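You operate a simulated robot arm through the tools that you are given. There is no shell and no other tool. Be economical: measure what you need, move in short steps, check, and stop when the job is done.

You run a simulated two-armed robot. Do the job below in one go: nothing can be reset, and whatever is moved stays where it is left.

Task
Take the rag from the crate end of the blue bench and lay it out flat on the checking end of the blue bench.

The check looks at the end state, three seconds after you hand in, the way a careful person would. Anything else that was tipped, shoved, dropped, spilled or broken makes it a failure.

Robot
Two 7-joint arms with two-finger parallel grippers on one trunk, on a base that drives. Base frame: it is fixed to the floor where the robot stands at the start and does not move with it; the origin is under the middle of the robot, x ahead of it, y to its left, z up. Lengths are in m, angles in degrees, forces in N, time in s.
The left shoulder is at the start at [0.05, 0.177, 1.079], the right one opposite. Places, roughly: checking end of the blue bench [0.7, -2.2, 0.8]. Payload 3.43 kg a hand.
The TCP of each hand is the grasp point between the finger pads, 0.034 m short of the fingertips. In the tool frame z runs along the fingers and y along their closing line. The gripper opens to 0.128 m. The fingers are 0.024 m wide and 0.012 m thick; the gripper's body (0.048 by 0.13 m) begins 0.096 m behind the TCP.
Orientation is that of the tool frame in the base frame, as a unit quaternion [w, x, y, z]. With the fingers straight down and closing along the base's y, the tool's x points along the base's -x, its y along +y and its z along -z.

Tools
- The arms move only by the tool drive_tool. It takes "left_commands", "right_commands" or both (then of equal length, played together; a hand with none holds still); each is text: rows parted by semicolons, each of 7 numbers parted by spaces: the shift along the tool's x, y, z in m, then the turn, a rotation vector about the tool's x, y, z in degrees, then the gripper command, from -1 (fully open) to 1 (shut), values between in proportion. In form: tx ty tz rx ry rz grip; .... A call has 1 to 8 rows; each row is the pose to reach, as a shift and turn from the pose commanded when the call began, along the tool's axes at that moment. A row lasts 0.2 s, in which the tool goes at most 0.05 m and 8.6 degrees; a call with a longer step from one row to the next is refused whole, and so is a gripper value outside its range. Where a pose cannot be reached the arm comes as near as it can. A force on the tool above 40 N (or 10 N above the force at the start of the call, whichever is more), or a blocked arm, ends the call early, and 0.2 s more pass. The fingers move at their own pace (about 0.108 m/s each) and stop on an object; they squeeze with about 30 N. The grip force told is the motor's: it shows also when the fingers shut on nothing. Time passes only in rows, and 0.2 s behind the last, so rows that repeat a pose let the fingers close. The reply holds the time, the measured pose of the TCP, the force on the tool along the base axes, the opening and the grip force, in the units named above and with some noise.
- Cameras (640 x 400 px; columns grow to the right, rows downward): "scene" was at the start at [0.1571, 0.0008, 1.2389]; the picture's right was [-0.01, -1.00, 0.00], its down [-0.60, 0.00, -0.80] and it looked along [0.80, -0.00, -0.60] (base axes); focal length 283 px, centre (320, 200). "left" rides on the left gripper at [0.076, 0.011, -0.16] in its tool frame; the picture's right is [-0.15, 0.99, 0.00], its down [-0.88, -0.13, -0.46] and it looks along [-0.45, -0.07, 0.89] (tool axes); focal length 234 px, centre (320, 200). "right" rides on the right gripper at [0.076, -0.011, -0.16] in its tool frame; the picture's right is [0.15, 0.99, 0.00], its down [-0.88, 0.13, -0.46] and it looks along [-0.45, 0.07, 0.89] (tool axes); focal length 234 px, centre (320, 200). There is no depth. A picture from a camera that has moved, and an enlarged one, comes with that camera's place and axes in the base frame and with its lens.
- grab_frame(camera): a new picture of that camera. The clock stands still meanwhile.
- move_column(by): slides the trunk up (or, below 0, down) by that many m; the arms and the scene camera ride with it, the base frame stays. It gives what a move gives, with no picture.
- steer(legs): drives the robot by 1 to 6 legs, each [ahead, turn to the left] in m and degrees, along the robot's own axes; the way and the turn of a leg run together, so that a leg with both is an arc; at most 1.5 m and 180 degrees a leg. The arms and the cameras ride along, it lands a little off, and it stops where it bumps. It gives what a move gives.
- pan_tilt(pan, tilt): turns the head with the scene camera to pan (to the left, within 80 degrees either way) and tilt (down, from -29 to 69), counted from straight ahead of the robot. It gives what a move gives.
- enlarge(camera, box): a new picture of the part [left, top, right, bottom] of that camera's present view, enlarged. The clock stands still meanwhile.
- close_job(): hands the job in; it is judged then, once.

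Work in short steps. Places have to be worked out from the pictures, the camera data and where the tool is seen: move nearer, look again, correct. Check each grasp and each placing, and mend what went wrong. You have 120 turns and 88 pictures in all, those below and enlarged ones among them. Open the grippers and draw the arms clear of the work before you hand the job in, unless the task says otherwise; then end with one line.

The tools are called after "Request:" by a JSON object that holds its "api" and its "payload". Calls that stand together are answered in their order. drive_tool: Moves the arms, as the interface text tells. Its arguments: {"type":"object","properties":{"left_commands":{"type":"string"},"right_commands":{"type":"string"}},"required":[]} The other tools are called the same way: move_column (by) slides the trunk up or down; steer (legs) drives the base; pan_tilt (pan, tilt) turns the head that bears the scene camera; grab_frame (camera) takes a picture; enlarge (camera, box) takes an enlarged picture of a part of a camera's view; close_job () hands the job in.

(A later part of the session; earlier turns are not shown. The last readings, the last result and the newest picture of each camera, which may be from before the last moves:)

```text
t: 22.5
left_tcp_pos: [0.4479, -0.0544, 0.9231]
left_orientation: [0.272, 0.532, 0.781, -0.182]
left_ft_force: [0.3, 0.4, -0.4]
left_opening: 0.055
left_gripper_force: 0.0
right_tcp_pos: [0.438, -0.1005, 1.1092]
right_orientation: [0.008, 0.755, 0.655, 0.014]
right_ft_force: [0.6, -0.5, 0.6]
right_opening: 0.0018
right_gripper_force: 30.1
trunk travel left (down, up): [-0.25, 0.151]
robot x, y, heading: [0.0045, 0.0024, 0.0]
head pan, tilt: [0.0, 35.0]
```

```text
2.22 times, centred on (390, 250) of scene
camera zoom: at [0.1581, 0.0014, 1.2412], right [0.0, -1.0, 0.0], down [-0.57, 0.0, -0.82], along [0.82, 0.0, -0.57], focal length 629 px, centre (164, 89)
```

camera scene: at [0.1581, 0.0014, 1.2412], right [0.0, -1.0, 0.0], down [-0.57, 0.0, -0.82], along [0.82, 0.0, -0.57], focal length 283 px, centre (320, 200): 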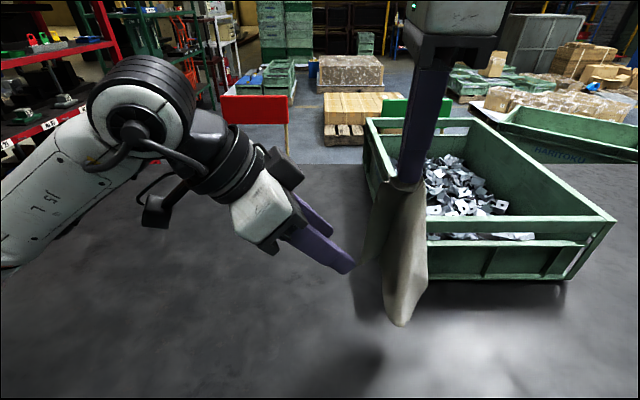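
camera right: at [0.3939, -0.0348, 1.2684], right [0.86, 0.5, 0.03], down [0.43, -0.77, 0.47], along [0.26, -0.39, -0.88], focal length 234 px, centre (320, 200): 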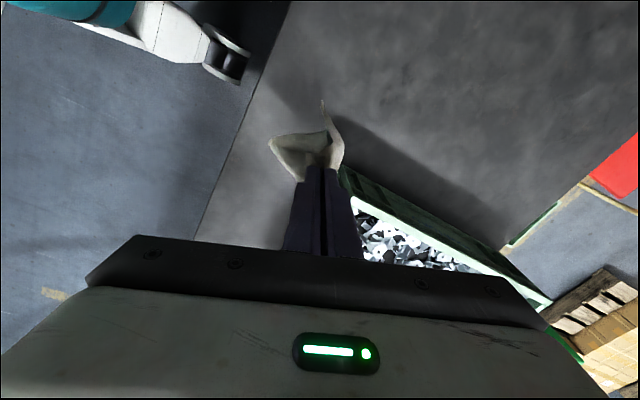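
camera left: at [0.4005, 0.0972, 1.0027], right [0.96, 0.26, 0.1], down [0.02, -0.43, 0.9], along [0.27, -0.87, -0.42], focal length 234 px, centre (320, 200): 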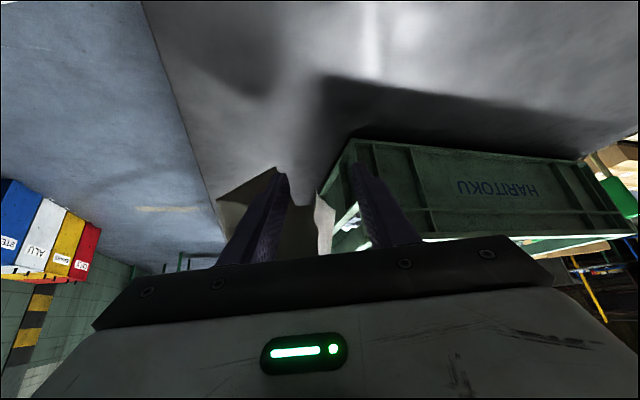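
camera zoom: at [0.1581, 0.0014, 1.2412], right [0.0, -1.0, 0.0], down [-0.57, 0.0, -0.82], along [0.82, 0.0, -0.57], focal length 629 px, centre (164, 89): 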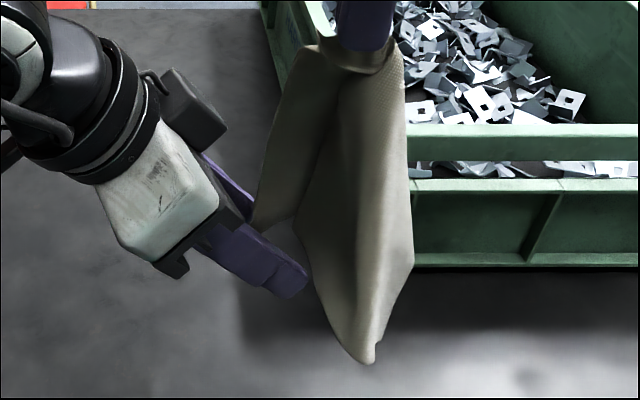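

B is between the finger pads. Advance 8 mm more and close.

Request:
{"api": "drive_tool", "payload": {"left_commands": "0 0 0.008 0 0 0 0.14; 0 0 0.008 0 0 0 0.6; 0 0 0.008 0 0 0 1; 0 0 0.008 0 0 0 1; 0 0 0.008 0 0 0 1"}}

Request:
{"api": "grab_frame", "payload": {"camera": "left"}}

Request:
{"api": "enlarge", "payload": {"camera": "right", "box": [200, 20, 440, 220]}}

```text
t: 23.7
left_tcp_pos: [0.4493, -0.0591, 0.9168]
left_orientation: [0.272, 0.532, 0.781, -0.181]
left_ft_force: [-0.8, 1.0, 0.2]
left_opening: 0.0017
left_gripper_force: 29.9
right_tcp_pos: [0.439, -0.0998, 1.1103]
right_orientation: [0.008, 0.756, 0.655, 0.013]
right_ft_force: [-0.3, 0.0, -0.2]
right_opening: 0.0017
right_gripper_force: 30.2
trunk travel left (down, up): [-0.25, 0.151]
robot x, y, heading: [-0.0005, -0.0025, -0.2]
head pan, tilt: [0.0, 35.0]
```

```text
46 pictures are left
camera left: at [0.4023, 0.093, 0.996], right [0.96, 0.26, 0.1], down [0.02, -0.43, 0.9], along [0.27, -0.87, -0.42], focal length 234 px, centre (320, 200)
```

left: 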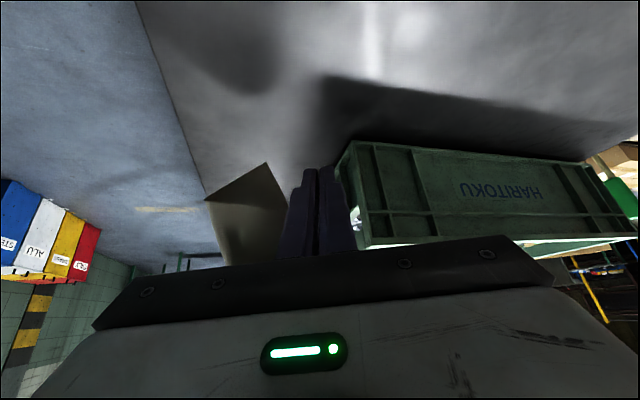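

```text
2.00 times, centred on (320, 120) of right
camera zoom: at [0.4326, -0.0243, 1.2695], right [1.0, 0.0, 0.03], down [-0.01, -0.89, 0.45], along [0.03, -0.45, -0.89], focal length 468 px, centre (320, 360)
```

zoom: 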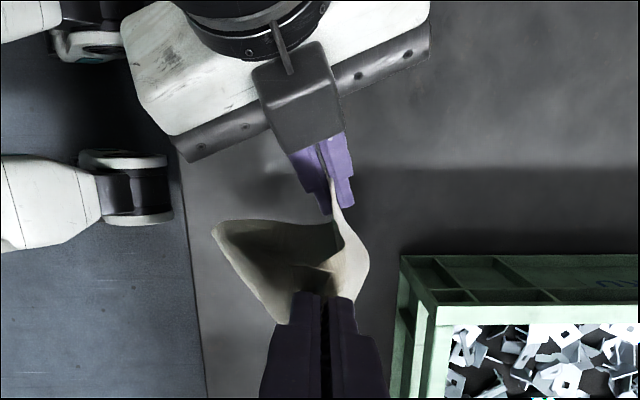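

Both corners are held. I bring the left hand up and upright alongside the right, lowering the right a bit, so the near edge stretches between them.

Request:
{"api": "drive_tool", "payload": {"left_commands": "0 0.003 -0.02 0 5 0 1; 0 0.006 -0.04 0 10 0 1; 0 0.01 -0.06 0 15 0 1; 0 0.014 -0.08 0 20 0 1; 0 0.017 -0.1 0 25 0 1; 0 0.02 -0.12 0 30 0 1; 0 0.0235 -0.143 0 36 0 1; 0 0.0235 -0.143 0 38 0 1", "right_commands": "0 0 0 0 0 0 1; 0 0 0 0 0 0 1; 0 0 0.01 0 0 0 1; 0 0 0.02 0 0 0 1; 0 0 0.03 0 0 0 1; 0 0 0.04 0 0 0 1; 0 0 0.05 0 0 0 1; 0 0 0.05 0 0 0 1"}}

Request:
{"api": "grab_frame", "payload": {"camera": "scene"}}

Request:
{"api": "grab_frame", "payload": {"camera": "right"}}

```text
t: 25.5
left_tcp_pos: [0.4386, 0.0309, 1.0314]
left_orientation: [0.004, 0.562, 0.827, 0.002]
left_ft_force: [0.7, 0.9, -0.1]
left_opening: 0.0019
left_gripper_force: 29.8
right_tcp_pos: [0.4417, -0.0997, 1.0606]
right_orientation: [0.009, 0.756, 0.654, 0.014]
right_ft_force: [1.2, -8.9, -0.4]
right_opening: 0.0016
right_gripper_force: 30.3
trunk travel left (down, up): [-0.25, 0.151]
robot x, y, heading: [-0.0008, -0.0021, -0.1]
head pan, tilt: [0.0, 35.0]
```

```text
44 pictures are left
camera scene: at [0.1582, 0.0013, 1.2412], right [0.0, -1.0, 0.0], down [-0.57, 0.0, -0.82], along [0.82, 0.0, -0.57], focal length 283 px, centre (320, 200)
```

scene: 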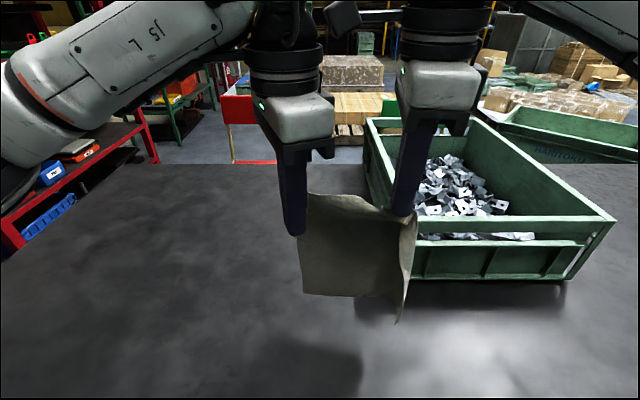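

```text
43 pictures are left
camera right: at [0.4356, -0.0243, 1.2197], right [1.0, 0.0, 0.03], down [-0.01, -0.89, 0.45], along [0.03, -0.45, -0.89], focal length 234 px, centre (320, 200)
```

right: 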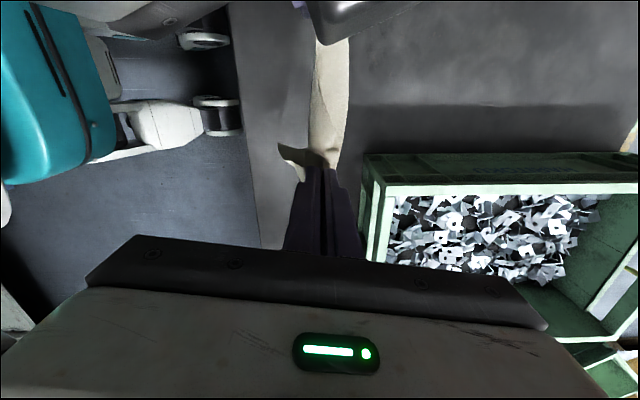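

The rag now hangs as a nice sheet between the hands. The right shows -9 N in y, perhaps the hands touch; I move the left 1 cm outward and compare.

Request:
{"api": "drive_tool", "payload": {"left_commands": "0.005 0.002 0 0 0 0 1; 0.0093 0.0037 0 0 0 0 1; 0.0093 0.0037 0 0 0 0 1"}}

Request:
{"api": "enlarge", "payload": {"camera": "scene", "box": [240, 0, 480, 160]}}

Request:
{"api": "enlarge", "payload": {"camera": "scene", "box": [260, 170, 460, 340]}}

```text
t: 26.3
left_tcp_pos: [0.4365, 0.042, 1.0305]
left_orientation: [0.004, 0.563, 0.827, 0.001]
left_ft_force: [-1.1, -0.2, 0.6]
left_opening: 0.0014
left_gripper_force: 30.3
right_tcp_pos: [0.4403, -0.0989, 1.0591]
right_orientation: [0.008, 0.755, 0.655, 0.013]
right_ft_force: [-0.2, 0.4, -0.4]
right_opening: 0.0017
right_gripper_force: 29.6
trunk travel left (down, up): [-0.25, 0.151]
robot x, y, heading: [-0.0023, -0.0028, -0.0]
head pan, tilt: [0.0, 35.0]
```

```text
2.50 times, centred on (360, 80) of scene
camera zoom: at [0.1581, 0.0013, 1.2412], right [0.0, -1.0, 0.0], down [-0.57, 0.0, -0.82], along [0.82, 0.0, -0.57], focal length 708 px, centre (220, 500)
```

zoom: 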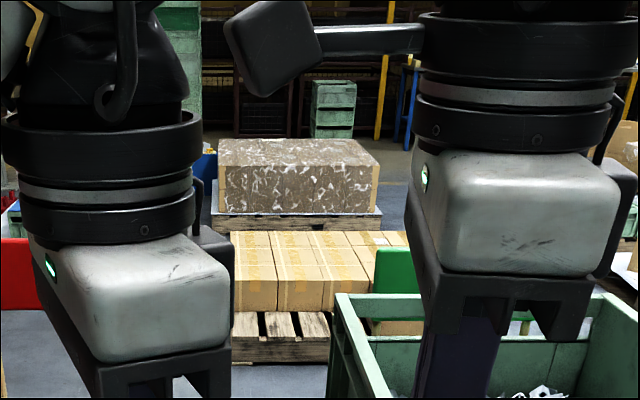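

```text
2.35 times, centred on (360, 255) of scene
camera zoom: at [0.1581, 0.0013, 1.2412], right [0.0, -1.0, 0.0], down [-0.57, 0.0, -0.82], along [0.82, 0.0, -0.57], focal length 666 px, centre (226, 71)
```

zoom: 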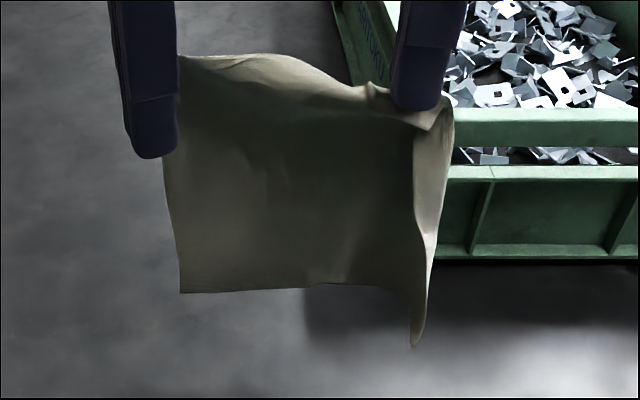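

Contact is gone. The right edge is folded toward me; rotating the right hand back to its original yaw should open that flap out to the right.

Request:
{"api": "drive_tool", "payload": {"right_commands": "0 0 0 0 0 -8 1; 0 0 0 0 0 -16 1; 0 0 0 0 0 -24 1; 0 0 0 0 0 -32 1; 0 0 0 0 0 -40 1; 0 0 0 0 0 -48 1; 0 0 0 0 0 -56 1; 0 0 0 0 0 -64 1"}}

Request:
{"api": "drive_tool", "payload": {"right_commands": "0 0 0 0 0 -8 1; 0 0 0 0 0 -16 1; 0 0 0 0 0 -24 1; 0 0 0 0 0 -34 1; 0 0 0 0 0 -34 1; 0 0 0 0 0 -34 1"}}

Request:
{"api": "grab_frame", "payload": {"camera": "scene"}}

```text
t: 28.1
left_tcp_pos: [0.4364, 0.0398, 1.0307]
left_orientation: [0.005, 0.561, 0.828, 0.002]
left_ft_force: [0.3, -0.5, -0.3]
left_opening: 0.0019
left_gripper_force: 29.4
right_tcp_pos: [0.4407, -0.0999, 1.0593]
right_orientation: [0.013, 0.292, 0.956, 0.006]
right_ft_force: [-0.1, -0.8, 0.0]
right_opening: 0.0018
right_gripper_force: 30.0
trunk travel left (down, up): [-0.25, 0.151]
robot x, y, heading: [0.0011, -0.0002, -0.1]
head pan, tilt: [0.0, 35.0]
```

```text
refused: row 4 steps farther than a row can; nothing moved
```

```text
40 pictures are left
camera scene: at [0.1581, 0.0014, 1.2412], right [0.0, -1.0, 0.0], down [-0.57, 0.0, -0.82], along [0.82, 0.0, -0.57], focal length 283 px, centre (320, 200)
```

scene: 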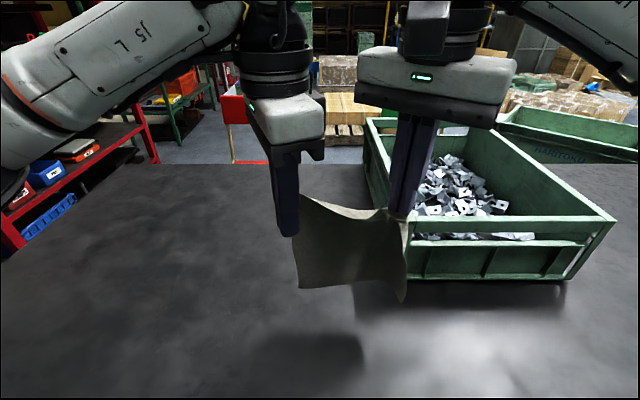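

The flap is opening. Finish the yaw with legal steps.

Request:
{"api": "drive_tool", "payload": {"right_commands": "0 0 0 0 0 -8 1; 0 0 0 0 0 -16 1; 0 0 0 0 0 -24 1; 0 0 0 0 0 -32 1; 0 0 0 0 0 -34 1; 0 0 0 0 0 -34 1"}}

Request:
{"api": "enlarge", "payload": {"camera": "scene", "box": [240, 150, 460, 320]}}

```text
t: 29.5
left_tcp_pos: [0.4358, 0.0411, 1.0315]
left_orientation: [0.005, 0.561, 0.828, 0.001]
left_ft_force: [0.8, -0.1, -0.1]
left_opening: 0.0016
left_gripper_force: 29.6
right_tcp_pos: [0.4409, -0.0997, 1.0594]
right_orientation: [0.015, 0.002, 1.0, 0.001]
right_ft_force: [0.2, -0.7, 0.1]
right_opening: 0.0017
right_gripper_force: 29.7
trunk travel left (down, up): [-0.25, 0.151]
robot x, y, heading: [-0.0006, 0.0003, -0.1]
head pan, tilt: [0.0, 35.0]
```

```text
2.35 times, centred on (350, 235) of scene
camera zoom: at [0.1581, 0.0013, 1.2412], right [0.0, -1.0, 0.0], down [-0.57, 0.0, -0.82], along [0.82, 0.0, -0.57], focal length 666 px, centre (249, 118)
```

zoom: 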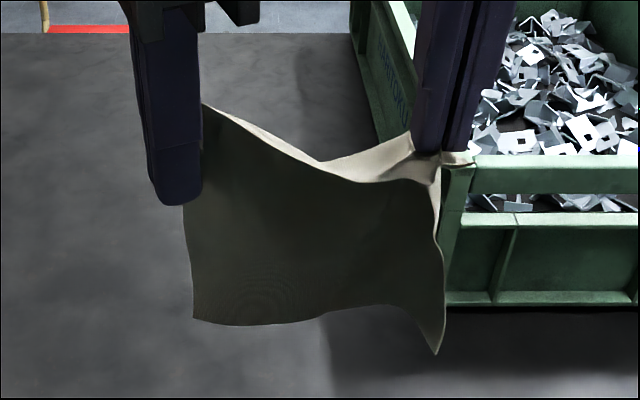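

Flap opened to the right; the top edge is slack. I stretch the left hand outward 2 cm.

Request:
{"api": "drive_tool", "payload": {"left_commands": "0.0093 0.0037 0 0 0 0 1; 0.0186 0.0074 0 0 0 0 1; 0.0186 0.0074 0 0 0 0 1"}}

Request:
{"api": "enlarge", "payload": {"camera": "scene", "box": [240, 150, 460, 320]}}

```text
t: 30.3
left_tcp_pos: [0.4314, 0.0589, 1.0298]
left_orientation: [0.003, 0.562, 0.827, 0.002]
left_ft_force: [0.2, -0.1, 0.8]
left_opening: 0.0016
left_gripper_force: 29.9
left hand out of reach, approached as far as the arm can: row 1, 2, 3
right_tcp_pos: [0.4406, -0.1006, 1.0584]
right_orientation: [0.015, 0.002, 1.0, 0.001]
right_ft_force: [0.5, 0.4, 0.0]
right_opening: 0.0019
right_gripper_force: 29.8
trunk travel left (down, up): [-0.25, 0.151]
robot x, y, heading: [-0.006, -0.0054, 0.1]
head pan, tilt: [0.0, 35.0]
```

```text
2.35 times, centred on (350, 235) of scene
camera zoom: at [0.1581, 0.0013, 1.2412], right [0.0, -1.0, 0.0], down [-0.57, 0.0, -0.82], along [0.82, 0.0, -0.57], focal length 666 px, centre (249, 118)
```

zoom: 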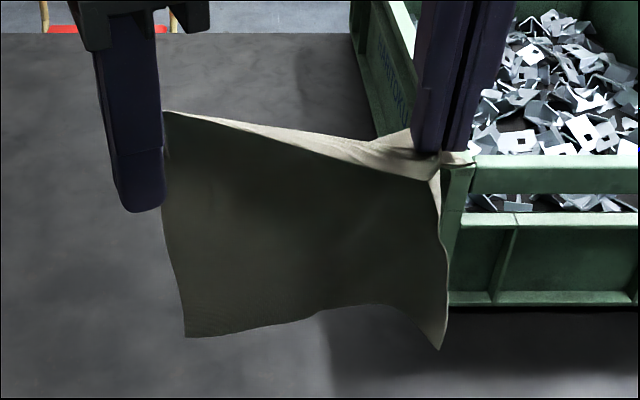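

Sheet is well spread. Raise the trunk for clearance, then back away from the bench.

Request:
{"api": "move_column", "payload": {"by": 0.13}}

Request:
{"api": "steer", "payload": {"legs": [[-0.4, 0]]}}

Request:
{"api": "steer", "payload": {"legs": [[0, -90]]}}

Request:
{"api": "grab_frame", "payload": {"camera": "scene"}}

```text
t: 31.9
left_tcp_pos: [0.4326, 0.0591, 1.1597]
left_orientation: [0.004, 0.562, 0.827, 0.002]
left_ft_force: [1.1, -0.6, -0.9]
left_opening: 0.0017
left_gripper_force: 29.8
right_tcp_pos: [0.4401, -0.0981, 1.1885]
right_orientation: [0.015, 0.002, 1.0, 0.002]
right_ft_force: [0.1, -0.1, 0.1]
right_opening: 0.0018
right_gripper_force: 30.6
trunk travel left (down, up): [-0.38, 0.021]
robot x, y, heading: [-0.0016, 0.0014, 0.1]
head pan, tilt: [0.0, 35.0]
```

```text
t: 34.4
left_tcp_pos: [0.03, 0.0596, 1.1602]
left_orientation: [0.004, 0.562, 0.827, 0.002]
left_ft_force: [-0.3, -1.5, -0.5]
left_opening: 0.0016
left_gripper_force: 30.1
right_tcp_pos: [0.0375, -0.1, 1.1902]
right_orientation: [0.015, 0.002, 1.0, 0.002]
right_ft_force: [-0.8, 1.4, -0.2]
right_opening: 0.0017
right_gripper_force: 29.6
trunk travel left (down, up): [-0.38, 0.021]
robot x, y, heading: [-0.4041, -0.0025, -0.0]
head pan, tilt: [0.0, 35.0]
```

```text
t: 38.6
left_tcp_pos: [-0.342, -0.4311, 1.1603]
left_orientation: [0.004, 0.982, 0.188, -0.002]
left_ft_force: [-0.6, -0.5, -0.5]
left_opening: 0.0014
left_gripper_force: 29.7
right_tcp_pos: [-0.5017, -0.4412, 1.1892]
right_orientation: [0.011, 0.708, 0.706, -0.009]
right_ft_force: [1.0, 0.5, -0.3]
right_opening: 0.0017
right_gripper_force: 30.0
trunk travel left (down, up): [-0.38, 0.021]
robot x, y, heading: [-0.4005, 0.003, -90.0]
head pan, tilt: [0.0, 35.0]
```

```text
37 pictures are left
camera scene: at [-0.402, -0.1567, 1.3712], right [-1.0, 0.0, 0.0], down [0.0, 0.57, -0.82], along [0.0, -0.82, -0.57], focal length 283 px, centre (320, 200)
```

scene: 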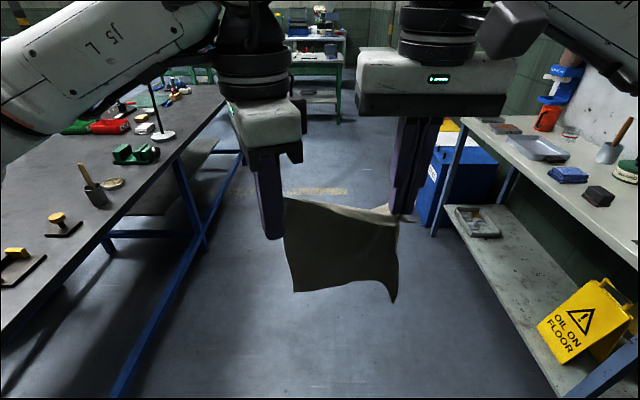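

The corridor is clear. Drive 1.5 m ahead and look left at the bench.

Request:
{"api": "steer", "payload": {"legs": [[1.5, 0]]}}

Request:
{"api": "pan_tilt", "payload": {"pan": 50, "tilt": 35}}

Request:
{"api": "grab_frame", "payload": {"camera": "scene"}}

```text
t: 46.0
left_tcp_pos: [-0.3592, -1.9278, 1.16]
left_orientation: [0.003, 0.984, 0.181, -0.002]
left_ft_force: [-0.6, -0.3, 0.3]
left_opening: 0.0017
left_gripper_force: 30.1
right_tcp_pos: [-0.5182, -1.9336, 1.1892]
right_orientation: [0.011, 0.713, 0.701, -0.009]
right_ft_force: [0.4, -0.3, 0.1]
right_opening: 0.002
right_gripper_force: 29.8
trunk travel left (down, up): [-0.38, 0.021]
robot x, y, heading: [-0.4154, -1.4958, -90.6]
head pan, tilt: [0.0, 35.0]
```

```text
t: 47.2
left_tcp_pos: [-0.3596, -1.9275, 1.16]
left_orientation: [0.004, 0.984, 0.18, -0.002]
left_ft_force: [0.0, 0.1, -0.4]
left_opening: 0.0015
left_gripper_force: 30.3
right_tcp_pos: [-0.5184, -1.9328, 1.1897]
right_orientation: [0.012, 0.713, 0.701, -0.009]
right_ft_force: [0.8, 0.5, 0.0]
right_opening: 0.0018
right_gripper_force: 30.0
trunk travel left (down, up): [-0.38, 0.021]
robot x, y, heading: [-0.4145, -1.4926, -91.0]
head pan, tilt: [50.0, 35.0]
```

```text
36 pictures are left
camera scene: at [-0.3468, -1.621, 1.3712], right [-0.65, -0.76, 0.0], down [-0.43, 0.38, -0.82], along [0.62, -0.54, -0.57], focal length 283 px, centre (320, 200)
```

scene: 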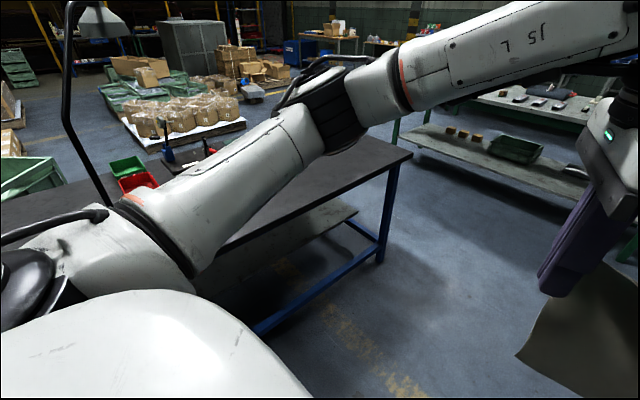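

The bench end corner is at about (0.32,-2.81), with clear surface before it. Drive on 0.75 m and turn to face the bench.

Request:
{"api": "steer", "payload": {"legs": [[0.75, 0], [0, 90]]}}

Request:
{"api": "pan_tilt", "payload": {"pan": 0, "tilt": 30}}

Request:
{"api": "grab_frame", "payload": {"camera": "scene"}}

```text
t: 55.1
left_tcp_pos: [0.0122, -2.1815, 1.1602]
left_orientation: [0.003, 0.554, 0.833, 0.002]
left_ft_force: [-0.7, -0.8, 0.1]
left_opening: 0.0014
left_gripper_force: 29.6
right_tcp_pos: [0.0238, -2.3413, 1.1892]
right_orientation: [0.016, -0.009, 1.0, 0.002]
right_ft_force: [0.6, 0.9, -0.4]
right_opening: 0.0018
right_gripper_force: 30.1
trunk travel left (down, up): [-0.38, 0.021]
robot x, y, heading: [-0.4149, -2.251, 1.1]
head pan, tilt: [50.0, 35.0]
```

```text
t: 56.3
left_tcp_pos: [0.0121, -2.1816, 1.1597]
left_orientation: [0.004, 0.555, 0.832, 0.0]
left_ft_force: [0.6, -1.0, -0.6]
left_opening: 0.0017
left_gripper_force: 30.0
right_tcp_pos: [0.0229, -2.3409, 1.1892]
right_orientation: [0.015, -0.008, 1.0, 0.002]
right_ft_force: [0.3, 0.4, 0.2]
right_opening: 0.0015
right_gripper_force: 29.8
trunk travel left (down, up): [-0.38, 0.021]
robot x, y, heading: [-0.4187, -2.2512, 1.1]
head pan, tilt: [0.0, 30.0]
```

```text
35 pictures are left
camera scene: at [-0.2581, -2.2449, 1.379], right [0.02, -1.0, 0.0], down [-0.5, -0.01, -0.87], along [0.87, 0.02, -0.5], focal length 283 px, centre (320, 200)
```

scene: 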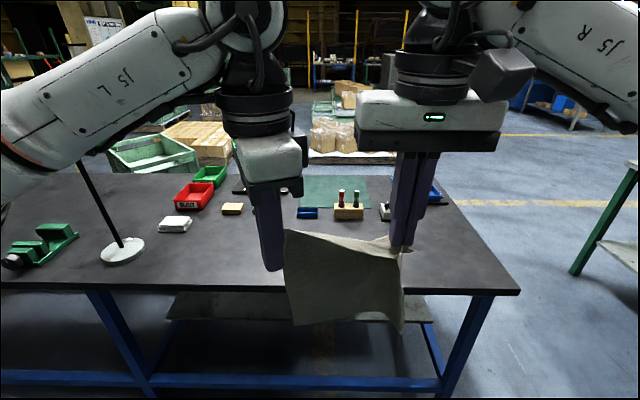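

Free surface at the checking end spans about x 0.33–0.65, y -1.95 to -2.7; objects begin at x≈0.68. I check the lamp's clearance to the left arm first.

Request:
{"api": "pan_tilt", "payload": {"pan": 45, "tilt": 10}}

Request:
{"api": "grab_frame", "payload": {"camera": "scene"}}

```text
t: 57.4
left_tcp_pos: [0.0131, -2.1819, 1.1599]
left_orientation: [0.004, 0.554, 0.832, 0.001]
left_ft_force: [0.5, -0.5, 0.1]
left_opening: 0.0017
left_gripper_force: 30.1
right_tcp_pos: [0.0224, -2.3415, 1.1889]
right_orientation: [0.016, -0.008, 1.0, 0.003]
right_ft_force: [0.3, 0.0, -0.3]
right_opening: 0.0016
right_gripper_force: 30.0
trunk travel left (down, up): [-0.38, 0.021]
robot x, y, heading: [-0.416, -2.2496, 1.3]
head pan, tilt: [45.0, 10.0]
```

```text
34 pictures are left
camera scene: at [-0.2839, -2.1798, 1.4113], right [0.72, -0.69, 0.0], down [-0.12, -0.13, -0.98], along [0.68, 0.71, -0.17], focal length 283 px, centre (320, 200)
```

scene: 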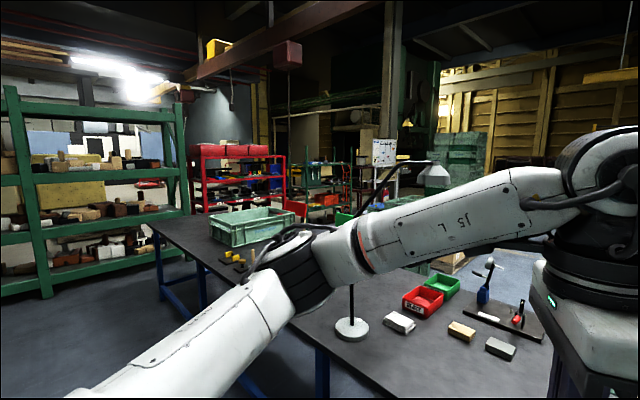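

Lamp stands at (0.45,-1.58), left elbow will come within ~0.24 m; I'll veer slightly right while approaching for extra margin.

Request:
{"api": "steer", "payload": {"legs": [[0, -11], [0.42, 0], [0, 10]]}}

Request:
{"api": "pan_tilt", "payload": {"pan": 0, "tilt": 45}}

Request:
{"api": "grab_frame", "payload": {"camera": "scene"}}

```text
t: 61.4
left_tcp_pos: [0.42, -2.2623, 1.1595]
left_orientation: [0.005, 0.561, 0.828, 0.001]
left_ft_force: [0.1, -0.6, -0.8]
left_opening: 0.0018
left_gripper_force: 29.7
right_tcp_pos: [0.4267, -2.4194, 1.1889]
right_orientation: [0.016, 0.002, 1.0, 0.001]
right_ft_force: [0.2, -0.2, -0.4]
right_opening: 0.0018
right_gripper_force: 30.9
trunk travel left (down, up): [-0.38, 0.021]
robot x, y, heading: [-0.0127, -2.3171, 0.0]
head pan, tilt: [45.0, 10.0]
```

```text
t: 62.5
left_tcp_pos: [0.42, -2.261, 1.1603]
left_orientation: [0.005, 0.562, 0.827, 0.002]
left_ft_force: [1.0, 0.1, -0.5]
left_opening: 0.0019
left_gripper_force: 29.9
right_tcp_pos: [0.4271, -2.4206, 1.1894]
right_orientation: [0.015, 0.002, 1.0, 0.002]
right_ft_force: [0.3, -0.5, -0.2]
right_opening: 0.0017
right_gripper_force: 30.0
trunk travel left (down, up): [-0.38, 0.021]
robot x, y, heading: [-0.0106, -2.3201, 0.1]
head pan, tilt: [0.0, 45.0]
```

```text
33 pictures are left
camera scene: at [0.1387, -2.3196, 1.3564], right [0.0, -1.0, 0.0], down [-0.71, 0.0, -0.71], along [0.71, 0.0, -0.71], focal length 283 px, centre (320, 200)
```

scene: 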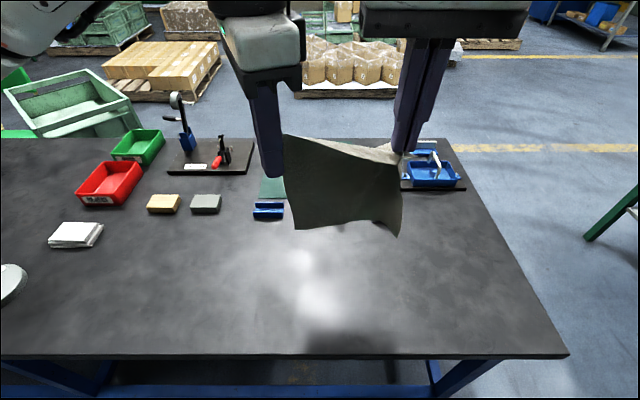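

The zone in front is clear. I lower the trunk by 0.13 so the rag hangs just above the bench.

Request:
{"api": "move_column", "payload": {"by": -0.13}}

Request:
{"api": "drive_tool", "payload": {"left_commands": "-0.0074 0.0186 0 0 0 0 1; -0.0148 0.0372 0 0 0 0 1; -0.0222 0.0558 0 0 0 0 1; -0.0296 0.0744 0.005 0 0 0 1; -0.037 0.093 0.01 0 0 0 1; -0.0444 0.1116 0.015 0 0 0 1; -0.0518 0.1302 0.02 0 0 0 1", "right_commands": "-0.02 0 0 0 0 0 1; -0.04 0 0 0 0 0 1; -0.06 0 0 0 0 0 1; -0.08 0 0.005 0 0 0 1; -0.1 0 0.01 0 0 0 1; -0.12 0 0.015 0 0 0 1; -0.14 0 0.02 0 0 0 1"}}

Request:
{"api": "grab_frame", "payload": {"camera": "scene"}}

```text
t: 64.1
left_tcp_pos: [0.4198, -2.2609, 1.0312]
left_orientation: [0.004, 0.562, 0.827, 0.001]
left_ft_force: [-0.3, 0.3, 0.5]
left_opening: 0.0015
left_gripper_force: 30.1
right_tcp_pos: [0.427, -2.4208, 1.0593]
right_orientation: [0.016, 0.001, 1.0, 0.002]
right_ft_force: [0.5, 0.1, 0.4]
right_opening: 0.0017
right_gripper_force: 30.5
trunk travel left (down, up): [-0.25, 0.151]
robot x, y, heading: [-0.0135, -2.3232, -0.0]
head pan, tilt: [0.0, 45.0]
```

```text
t: 65.7
left_tcp_pos: [0.419, -2.2598, 1.0288]
left_orientation: [0.002, 0.562, 0.827, 0.002]
left_ft_force: [-0.7, -0.3, 0.4]
left_opening: 0.0
left_gripper_force: 29.9
left hand out of reach, approached as far as the arm can: row 1, 2, 3, 4, 5, 6, 7
right_tcp_pos: [0.5691, -2.4243, 1.0449]
right_orientation: [0.016, 0.004, 1.0, 0.0]
right_ft_force: [0.5, 0.2, -0.5]
right_opening: 0.0018
right_gripper_force: 30.0
trunk travel left (down, up): [-0.25, 0.151]
robot x, y, heading: [-0.0124, -2.3192, 0.0]
head pan, tilt: [0.0, 45.0]
```

```text
32 pictures are left
camera scene: at [0.1389, -2.3197, 1.2263], right [0.0, -1.0, 0.0], down [-0.71, 0.0, -0.71], along [0.71, 0.0, -0.71], focal length 283 px, centre (320, 200)
```

scene: 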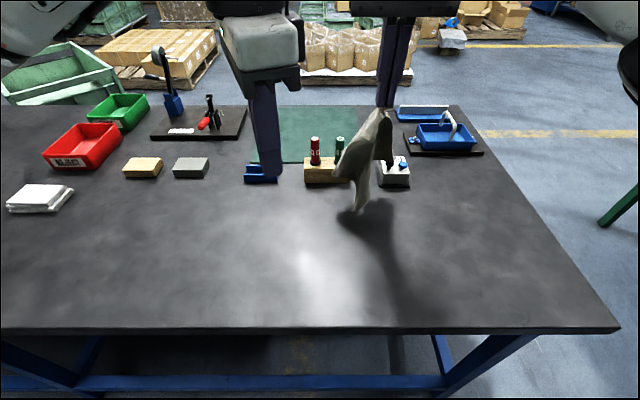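

The left hand couldn't reach forward at that yaw and lost its corner; the right still holds. I retract both and repeat the in-air regrip that worked, this time planning to yaw the left back afterwards.

Request:
{"api": "drive_tool", "payload": {"left_commands": "0.004 -0.0135 -0.004 0 -4.75 0 0.5; 0.008 -0.027 -0.008 0 -9.5 0 0.14; 0.012 -0.04 -0.012 0 -14.25 0 0.14; 0.016 -0.053 -0.016 0 -19 0 0.14; 0.02 -0.066 -0.02 0 -23.75 0 0.14; 0.024 -0.08 -0.024 0 -28.5 0 0.14; 0.028 -0.093 -0.028 0 -33.25 0 0.14; 0.031 -0.106 -0.03 0 -38 0 0.14", "right_commands": "0 0 -0.02 0 0 0 1; 0.01 0 -0.04 0 0 0 1; 0.03 0 -0.06 0 0 0 1; 0.055 0 -0.064 0 0 0 1; 0.08 0 -0.064 0 0 0 1; 0.105 0 -0.064 0 0 0 1; 0.13 0 -0.064 0 0 0 1; 0.144 0 -0.064 0 0 0 1"}}

Request:
{"api": "drive_tool", "payload": {"right_commands": "0 0 0 0 0 8.5 1; 0 0 0 0 0 17 1; 0 0 0 0 0 25.5 1; 0 0 0 0 0 34 1; 0 0 0 0 0 42.5 1; 0 0 0 0 0 51 1; 0 0 0 0 0 59.5 1; 0 0 0 0 0 68 1"}}

Request:
{"api": "drive_tool", "payload": {"right_commands": "0 0 0 0 0 7.5 1; 0 0 0 0 0 15 1; 0 0 0 0 0 22.5 1; 0 0 0 0 0 30 1; 0 0 0 0 0 30 1; 0 0 0 0 0 30 1; 0 0 0 0 0 30 1"}}

Request:
{"api": "grab_frame", "payload": {"camera": "scene"}}

Request:
{"api": "enlarge", "payload": {"camera": "right", "box": [200, 20, 440, 220]}}

```text
t: 67.5
left_tcp_pos: [0.3085, -2.2746, 1.0584]
left_orientation: [0.273, 0.531, 0.781, -0.182]
left_ft_force: [0.0, -0.2, -0.5]
left_opening: 0.0552
left_gripper_force: 0.1
right_tcp_pos: [0.4226, -2.4199, 1.1034]
right_orientation: [0.016, 0.001, 1.0, 0.002]
right_ft_force: [-0.4, 0.8, 0.8]
right_opening: 0.0016
right_gripper_force: 30.3
trunk travel left (down, up): [-0.25, 0.151]
robot x, y, heading: [-0.0088, -2.3202, 0.1]
head pan, tilt: [0.0, 45.0]
```

```text
t: 69.3
left_tcp_pos: [0.3098, -2.2765, 1.058]
left_orientation: [0.273, 0.531, 0.781, -0.181]
left_ft_force: [-0.1, 0.3, 0.2]
left_opening: 0.055
left_gripper_force: 0.0
right_tcp_pos: [0.4215, -2.4208, 1.1041]
right_orientation: [0.011, 0.562, 0.827, 0.01]
right_ft_force: [0.8, 0.2, 0.2]
right_opening: 0.0017
right_gripper_force: 30.4
trunk travel left (down, up): [-0.25, 0.151]
robot x, y, heading: [-0.0127, -2.3181, 0.2]
head pan, tilt: [0.0, 45.0]
```

```text
t: 70.9
left_tcp_pos: [0.309, -2.2772, 1.0577]
left_orientation: [0.273, 0.532, 0.781, -0.182]
left_ft_force: [0.5, 0.0, 0.2]
left_opening: 0.0548
left_gripper_force: 0.0
right_tcp_pos: [0.4214, -2.4209, 1.1041]
right_orientation: [0.009, 0.756, 0.654, 0.013]
right_ft_force: [0.5, -0.3, -1.0]
right_opening: 0.0017
right_gripper_force: 30.9
trunk travel left (down, up): [-0.25, 0.151]
robot x, y, heading: [-0.0125, -2.3238, 0.2]
head pan, tilt: [0.0, 45.0]
```

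```text
31 pictures are left
camera scene: at [0.1387, -2.3196, 1.2264], right [0.0, -1.0, 0.0], down [-0.71, 0.0, -0.71], along [0.71, 0.0, -0.71], focal length 283 px, centre (320, 200)
```

scene: 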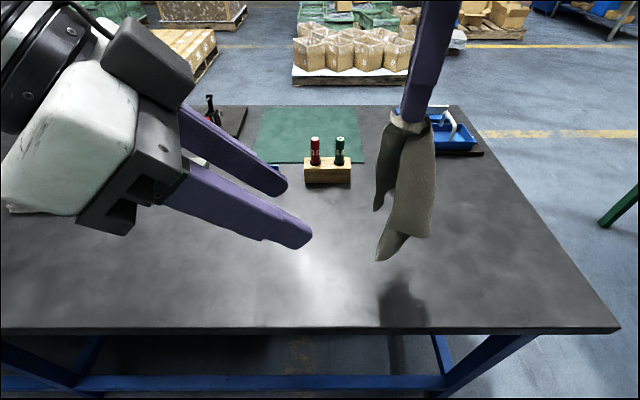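

```text
2.00 times, centred on (320, 120) of right
camera zoom: at [0.4166, -2.3451, 1.2646], right [1.0, 0.0, 0.03], down [-0.01, -0.89, 0.45], along [0.03, -0.45, -0.89], focal length 468 px, centre (320, 360)
```

zoom: 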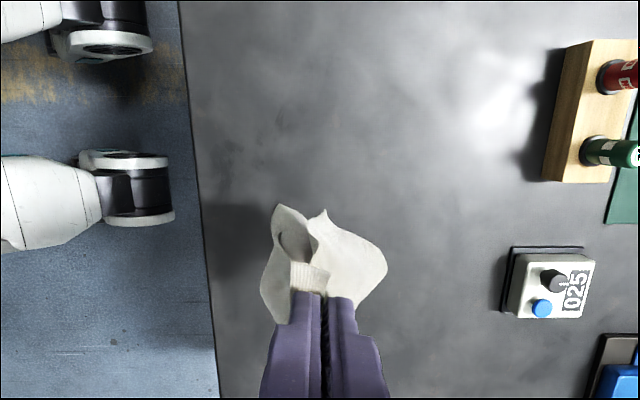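

The cloth hangs narrower now: corner B at about (0.429,-2.402,0.915), almost under the grip. I tilt the left hand 15° further for clearance, narrow the opening, and go to a standoff.

Request:
{"api": "drive_tool", "payload": {"left_commands": "-0.003 0.02 0.01 0 -3 0 0.44; -0.007 0.04 0.03 0 -6 0 0.44; -0.012 0.06 0.055 0 -9 0 0.44; -0.017 0.069 0.085 0 -12 0 0.44; -0.021 0.069 0.11 0 -15 0 0.44; -0.021 0.069 0.122 0 -15 0 0.44; -0.021 0.069 0.122 0 -15 0 0.44"}}

Request:
{"api": "grab_frame", "payload": {"camera": "left"}}

Request:
{"api": "enlarge", "payload": {"camera": "right", "box": [200, 20, 440, 220]}}

Request:
{"api": "enlarge", "payload": {"camera": "scene", "box": [310, 80, 470, 280]}}

```text
t: 72.5
left_tcp_pos: [0.4093, -2.3357, 0.9748]
left_orientation: [0.373, 0.503, 0.738, -0.25]
left_ft_force: [-0.9, 0.3, -0.6]
left_opening: 0.0356
left_gripper_force: 0.2
right_tcp_pos: [0.4221, -2.4198, 1.1025]
right_orientation: [0.009, 0.756, 0.655, 0.012]
right_ft_force: [-1.0, -0.5, 0.8]
right_opening: 0.002
right_gripper_force: 29.9
trunk travel left (down, up): [-0.25, 0.151]
robot x, y, heading: [-0.0095, -2.3176, -0.1]
head pan, tilt: [0.0, 45.0]
```

```text
29 pictures are left
camera left: at [0.3567, -2.1705, 1.0105], right [0.95, 0.28, 0.12], down [-0.07, -0.2, 0.98], along [0.3, -0.94, -0.17], focal length 234 px, centre (320, 200)
```

left: 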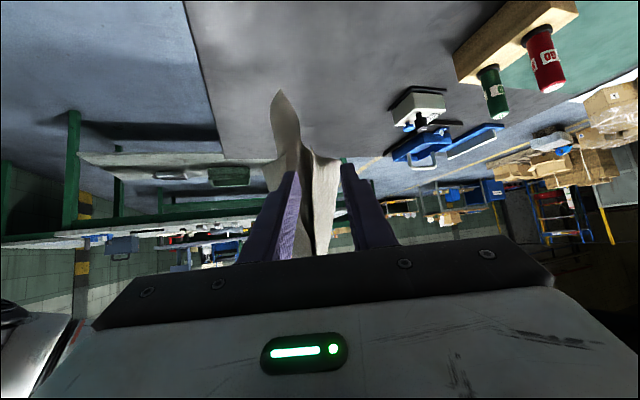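

```text
2.00 times, centred on (320, 120) of right
camera zoom: at [0.4165, -2.3451, 1.2645], right [1.0, 0.0, 0.03], down [-0.01, -0.89, 0.45], along [0.03, -0.45, -0.89], focal length 468 px, centre (320, 360)
```

zoom: 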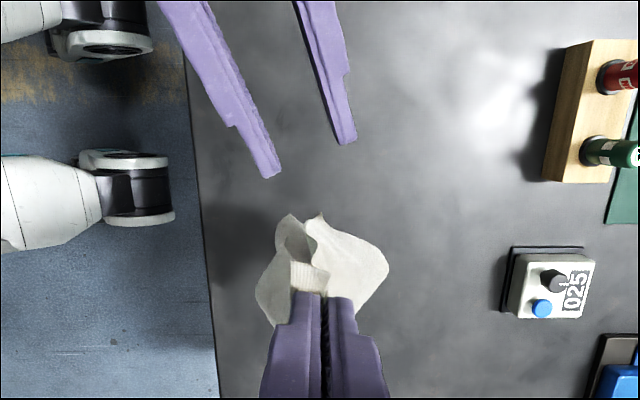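

```text
2.00 times, centred on (390, 180) of scene
camera zoom: at [0.1387, -2.3196, 1.2264], right [0.0, -1.0, 0.0], down [-0.71, 0.0, -0.71], along [0.71, 0.0, -0.71], focal length 566 px, centre (180, 240)
```

zoom: 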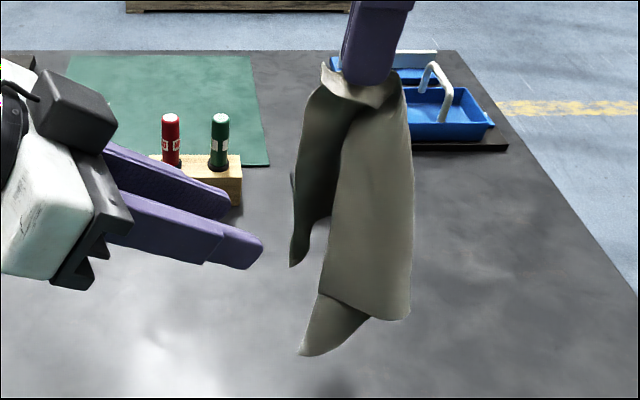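

B's tip is between the fingers in the left view. Advance 8.8 cm and look.

Request:
{"api": "drive_tool", "payload": {"left_commands": "0 0.002 0.025 0 0 0 0.44; 0 0.003 0.05 0 0 0 0.44; 0 0.003 0.075 0 0 0 0.44; 0 0.003 0.088 0 0 0 0.44; 0 0.003 0.088 0 0 0 0.44"}}

Request:
{"api": "enlarge", "payload": {"camera": "left", "box": [220, 70, 420, 270]}}

Request:
{"api": "enlarge", "payload": {"camera": "right", "box": [200, 20, 440, 220]}}

```text
t: 73.7
left_tcp_pos: [0.4393, -2.3998, 0.9218]
left_orientation: [0.373, 0.503, 0.738, -0.25]
left_ft_force: [-0.1, 0.1, 0.3]
left_opening: 0.0359
left_gripper_force: 0.0
right_tcp_pos: [0.4212, -2.4211, 1.1047]
right_orientation: [0.008, 0.756, 0.655, 0.013]
right_ft_force: [0.0, -0.4, -0.3]
right_opening: 0.0016
right_gripper_force: 29.9
trunk travel left (down, up): [-0.25, 0.151]
robot x, y, heading: [-0.013, -2.3209, 0.1]
head pan, tilt: [0.0, 45.0]
```

```text
2.00 times, centred on (320, 170) of left
camera zoom: at [0.3859, -2.2342, 0.9578], right [0.95, 0.28, 0.12], down [-0.07, -0.2, 0.98], along [0.3, -0.94, -0.17], focal length 468 px, centre (320, 260)
```

zoom: 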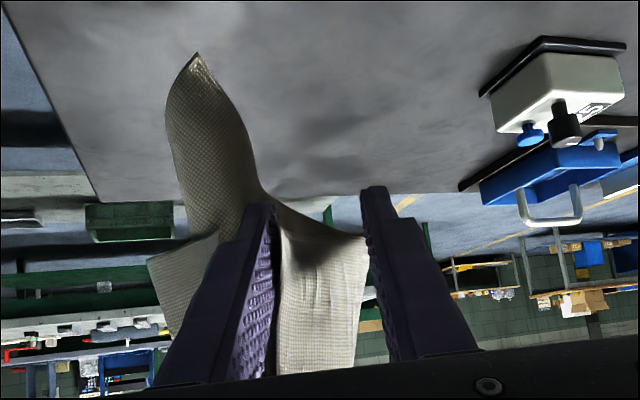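

```text
2.00 times, centred on (320, 120) of right
camera zoom: at [0.4165, -2.3451, 1.2645], right [1.0, 0.0, 0.03], down [-0.01, -0.89, 0.45], along [0.03, -0.45, -0.89], focal length 468 px, centre (320, 360)
```

zoom: 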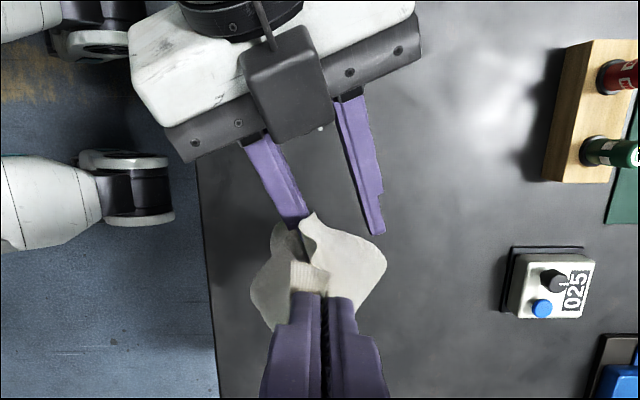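

The panel next to B is between the fingers; close and check the opening.

Request:
{"api": "drive_tool", "payload": {"left_commands": "0 0 0.004 0 0 0 0.6; 0 0 0.004 0 0 0 0.8; 0 0 0.004 0 0 0 1; 0 0 0.004 0 0 0 1; 0 0 0.004 0 0 0 1"}}

Request:
{"api": "enlarge", "payload": {"camera": "left", "box": [220, 70, 420, 270]}}

Request:
{"api": "enlarge", "payload": {"camera": "right", "box": [200, 20, 440, 220]}}

```text
t: 74.9
left_tcp_pos: [0.44, -2.4029, 0.9208]
left_orientation: [0.373, 0.503, 0.739, -0.249]
left_ft_force: [-0.9, -0.4, 0.7]
left_opening: 0.0017
left_gripper_force: 29.7
right_tcp_pos: [0.4221, -2.4209, 1.1039]
right_orientation: [0.008, 0.756, 0.655, 0.013]
right_ft_force: [0.8, -0.3, 0.7]
right_opening: 0.002
right_gripper_force: 30.2
trunk travel left (down, up): [-0.25, 0.151]
robot x, y, heading: [-0.0103, -2.3232, -0.2]
head pan, tilt: [0.0, 45.0]
```

```text
2.00 times, centred on (320, 170) of left
camera zoom: at [0.387, -2.2369, 0.9555], right [0.95, 0.28, 0.12], down [-0.07, -0.2, 0.98], along [0.3, -0.94, -0.17], focal length 468 px, centre (320, 260)
```

zoom: 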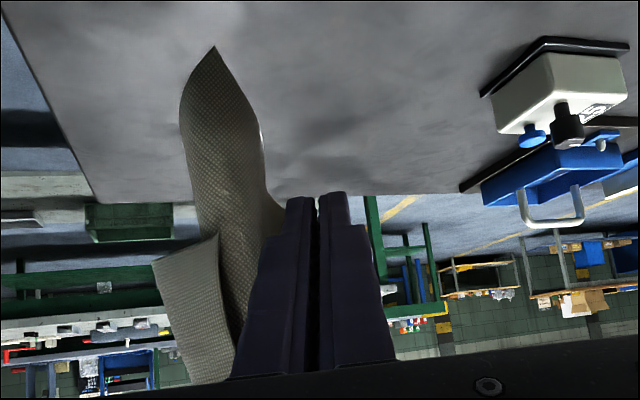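

```text
2.00 times, centred on (320, 120) of right
camera zoom: at [0.4165, -2.3451, 1.2645], right [1.0, 0.0, 0.03], down [-0.01, -0.89, 0.45], along [0.03, -0.45, -0.89], focal length 468 px, centre (320, 360)
```

zoom: 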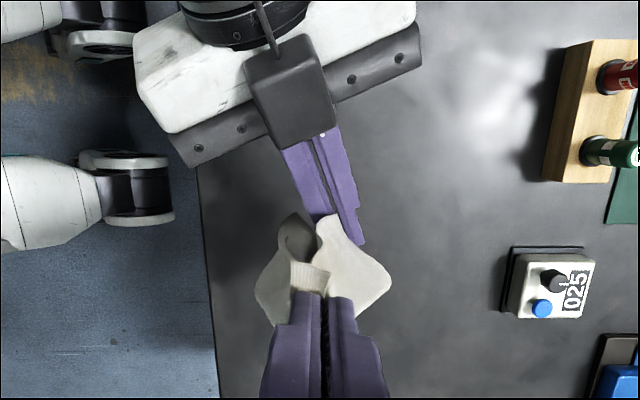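

One layer held by the left. Spread: left upright and up/outward, right lowering and yawing back at the same time.

Request:
{"api": "drive_tool", "payload": {"left_commands": "-0.003 0.004 -0.019 0 6.6 0 1; -0.006 0.008 -0.038 0 13.2 0 1; -0.009 0.012 -0.057 0 19.8 0 1; -0.012 0.016 -0.076 0 26.4 0 1; -0.015 0.02 -0.095 0 33 0 1; -0.018 0.025 -0.114 0 39.6 0 1; -0.021 0.029 -0.133 0 46.2 0 1; -0.023 0.033 -0.1525 0 53 0 1", "right_commands": "0 0 0 0 0 -8.2 1; 0 0 0 0 0 -16.4 1; 0 0 0.005 0 0 -24.6 1; 0 0 0.01 0 0 -32.8 1; 0 0 0.018 0 0 -41 1; 0 0 0.026 0 0 -49.2 1; 0 0 0.034 0 0 -57.4 1; 0 0 0.044 0 0 -65.6 1"}}

Request:
{"api": "drive_tool", "payload": {"left_commands": "0 0 0 0 0 -8 1; 0 0 0 0 0 -16 1; 0 0 0 0 0 -24 1; 0 0 0 0 0 -32 1; 0 0 0 0 0 -32 1", "right_commands": "0 0 0 0 0 -8 1; 0 0 0 0 0 -16 1; 0 0 0 0 0 -24 1; 0 0 0 0 0 -32 1; 0 0 0 0 0 -32 1"}}

Request:
{"api": "grab_frame", "payload": {"camera": "scene"}}

```text
t: 76.7
left_tcp_pos: [0.4256, -2.2868, 1.0303]
left_orientation: [0.002, 0.56, 0.828, 0.003]
left_ft_force: [-0.9, 0.3, 0.0]
left_opening: 0.0015
left_gripper_force: 30.2
left hand out of reach, approached as far as the arm can: row 8
right_tcp_pos: [0.4238, -2.4202, 1.0597]
right_orientation: [0.015, 0.279, 0.96, 0.007]
right_ft_force: [0.7, -0.2, 0.1]
right_opening: 0.0019
right_gripper_force: 29.6
trunk travel left (down, up): [-0.25, 0.151]
robot x, y, heading: [-0.0153, -2.3177, 0.1]
head pan, tilt: [0.0, 45.0]
```

```text
t: 77.9
left_tcp_pos: [0.4253, -2.2885, 1.0306]
left_orientation: [0.004, 0.311, 0.95, 0.0]
left_ft_force: [-0.3, -1.3, 0.3]
left_opening: 0.002
left_gripper_force: 30.3
right_tcp_pos: [0.4239, -2.4212, 1.0585]
right_orientation: [0.016, 0.004, 1.0, 0.002]
right_ft_force: [-0.1, -0.7, -0.6]
right_opening: 0.0017
right_gripper_force: 30.1
trunk travel left (down, up): [-0.25, 0.151]
robot x, y, heading: [-0.0126, -2.322, 0.2]
head pan, tilt: [0.0, 45.0]
```

```text
22 pictures are left
camera scene: at [0.1387, -2.3196, 1.2264], right [0.0, -1.0, 0.0], down [-0.71, 0.0, -0.71], along [0.71, 0.0, -0.71], focal length 283 px, centre (320, 200)
```

scene: 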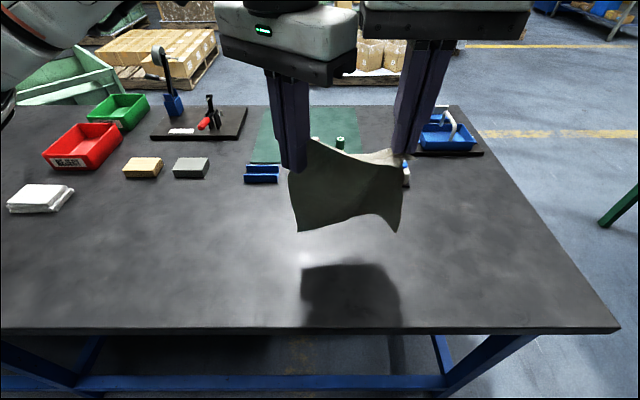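

The rag is spread again. I move the left outward 2 cm, lower both 3 cm, then finish yawing the left.

Request:
{"api": "drive_tool", "payload": {"left_commands": "0.004 0.0055 0.01 0 0 0 1; 0.008 0.011 0.02 0 0 0 1; 0.0118 0.0161 0.03 0 0 0 1; 0.0118 0.0161 0.03 0 0 -8 1; 0.0118 0.0161 0.03 0 0 -16 1; 0.0118 0.0161 0.03 0 0 -24 1; 0.0118 0.0161 0.03 0 0 -32 1; 0.0118 0.0161 0.03 0 0 -36 1", "right_commands": "0 0 0.01 0 0 0 1; 0 0 0.02 0 0 0 1; 0 0 0.03 0 0 0 1; 0 0 0.03 0 0 0 1; 0 0 0.03 0 0 0 1; 0 0 0.03 0 0 0 1; 0 0 0.03 0 0 0 1; 0 0 0.03 0 0 0 1"}}

Request:
{"api": "enlarge", "payload": {"camera": "scene", "box": [240, 100, 460, 270]}}

```text
t: 79.7
left_tcp_pos: [0.4248, -2.2701, 1.0004]
left_orientation: [0.004, 0.003, 1.0, -0.002]
left_ft_force: [-2.3, -12.2, -1.8]
left_opening: 0.0017
left_gripper_force: 29.7
right_tcp_pos: [0.4252, -2.4184, 1.0284]
right_orientation: [0.015, 0.004, 1.0, 0.004]
right_ft_force: [2.5, 12.9, 0.8]
right_opening: 0.0016
right_gripper_force: 30.6
trunk travel left (down, up): [-0.25, 0.151]
robot x, y, heading: [-0.0146, -2.3239, 0.2]
head pan, tilt: [0.0, 45.0]
```

```text
2.35 times, centred on (350, 185) of scene
camera zoom: at [0.1387, -2.3196, 1.2264], right [0.0, -1.0, 0.0], down [-0.71, 0.0, -0.71], along [0.71, 0.0, -0.71], focal length 666 px, centre (249, 235)
```

zoom: 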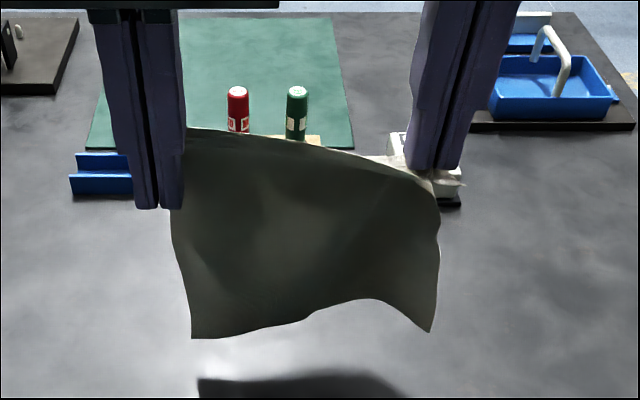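

Cloth is just taut (12 N each way). I slacken 6 mm and move both forward 6 cm, checking tracking.

Request:
{"api": "drive_tool", "payload": {"left_commands": "0 -0.006 0 0 0 0 1; -0.015 -0.006 0 0 0 0 1; -0.03 -0.006 0 0 0 0 1; -0.045 -0.006 0 0 0 0 1; -0.06 -0.006 0 0 0 0 1", "right_commands": "0 0 0 0 0 0 1; -0.015 0 0 0 0 0 1; -0.03 0 0 0 0 0 1; -0.045 0 0 0 0 0 1; -0.06 0 0 0 0 0 1"}}

```text
t: 80.9
left_tcp_pos: [0.4862, -2.2774, 0.9991]
left_orientation: [0.003, 0.004, 1.0, -0.001]
left_ft_force: [-1.1, -3.6, 0.3]
left_opening: 0.0017
left_gripper_force: 30.1
right_tcp_pos: [0.4843, -2.4227, 1.0312]
right_orientation: [0.016, 0.005, 1.0, 0.001]
right_ft_force: [1.2, 4.6, 0.2]
right_opening: 0.0014
right_gripper_force: 30.2
trunk travel left (down, up): [-0.25, 0.151]
robot x, y, heading: [-0.0171, -2.3188, -0.1]
head pan, tilt: [0.0, 45.0]
```

Tracks well. Forward another 8 cm.

Request:
{"api": "drive_tool", "payload": {"left_commands": "-0.015 0 0 0 0 0 1; -0.03 0 0 0 0 0 1; -0.045 0 0 0 0 0 1; -0.06 0 0 0 0 0 1; -0.075 0 0 0 0 0 1; -0.08 0 0 0 0 0 1; -0.08 0 0 0 0 0 1", "right_commands": "-0.015 0 0 0 0 0 1; -0.03 0 0 0 0 0 1; -0.045 0 0 0 0 0 1; -0.06 0 0 0 0 0 1; -0.075 0 0 0 0 0 1; -0.08 0 0 0 0 0 1; -0.08 0 0 0 0 0 1"}}

Request:
{"api": "grab_frame", "payload": {"camera": "scene"}}

```text
t: 82.5
left_tcp_pos: [0.5653, -2.277, 1.0013]
left_orientation: [0.004, 0.003, 1.0, -0.001]
left_ft_force: [-1.5, -5.0, -0.3]
left_opening: 0.0017
left_gripper_force: 29.6
right_tcp_pos: [0.5647, -2.4223, 1.0343]
right_orientation: [0.016, 0.005, 1.0, 0.003]
right_ft_force: [0.9, 5.7, 0.8]
right_opening: 0.0016
right_gripper_force: 29.5
trunk travel left (down, up): [-0.25, 0.151]
robot x, y, heading: [-0.0084, -2.3204, -0.1]
head pan, tilt: [0.0, 45.0]
```

```text
20 pictures are left
camera scene: at [0.1387, -2.3196, 1.2264], right [0.0, -1.0, 0.0], down [-0.71, 0.0, -0.71], along [0.71, 0.0, -0.71], focal length 283 px, centre (320, 200)
```

scene: 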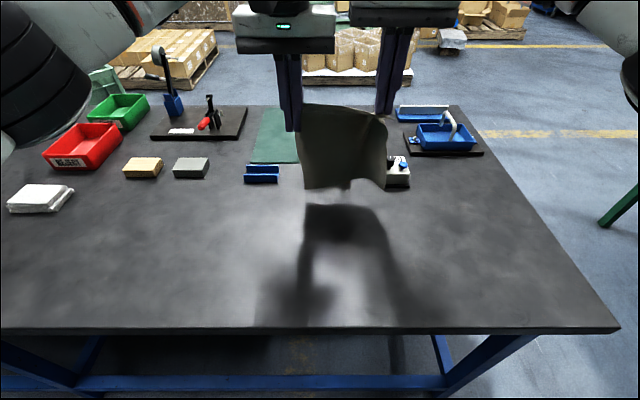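

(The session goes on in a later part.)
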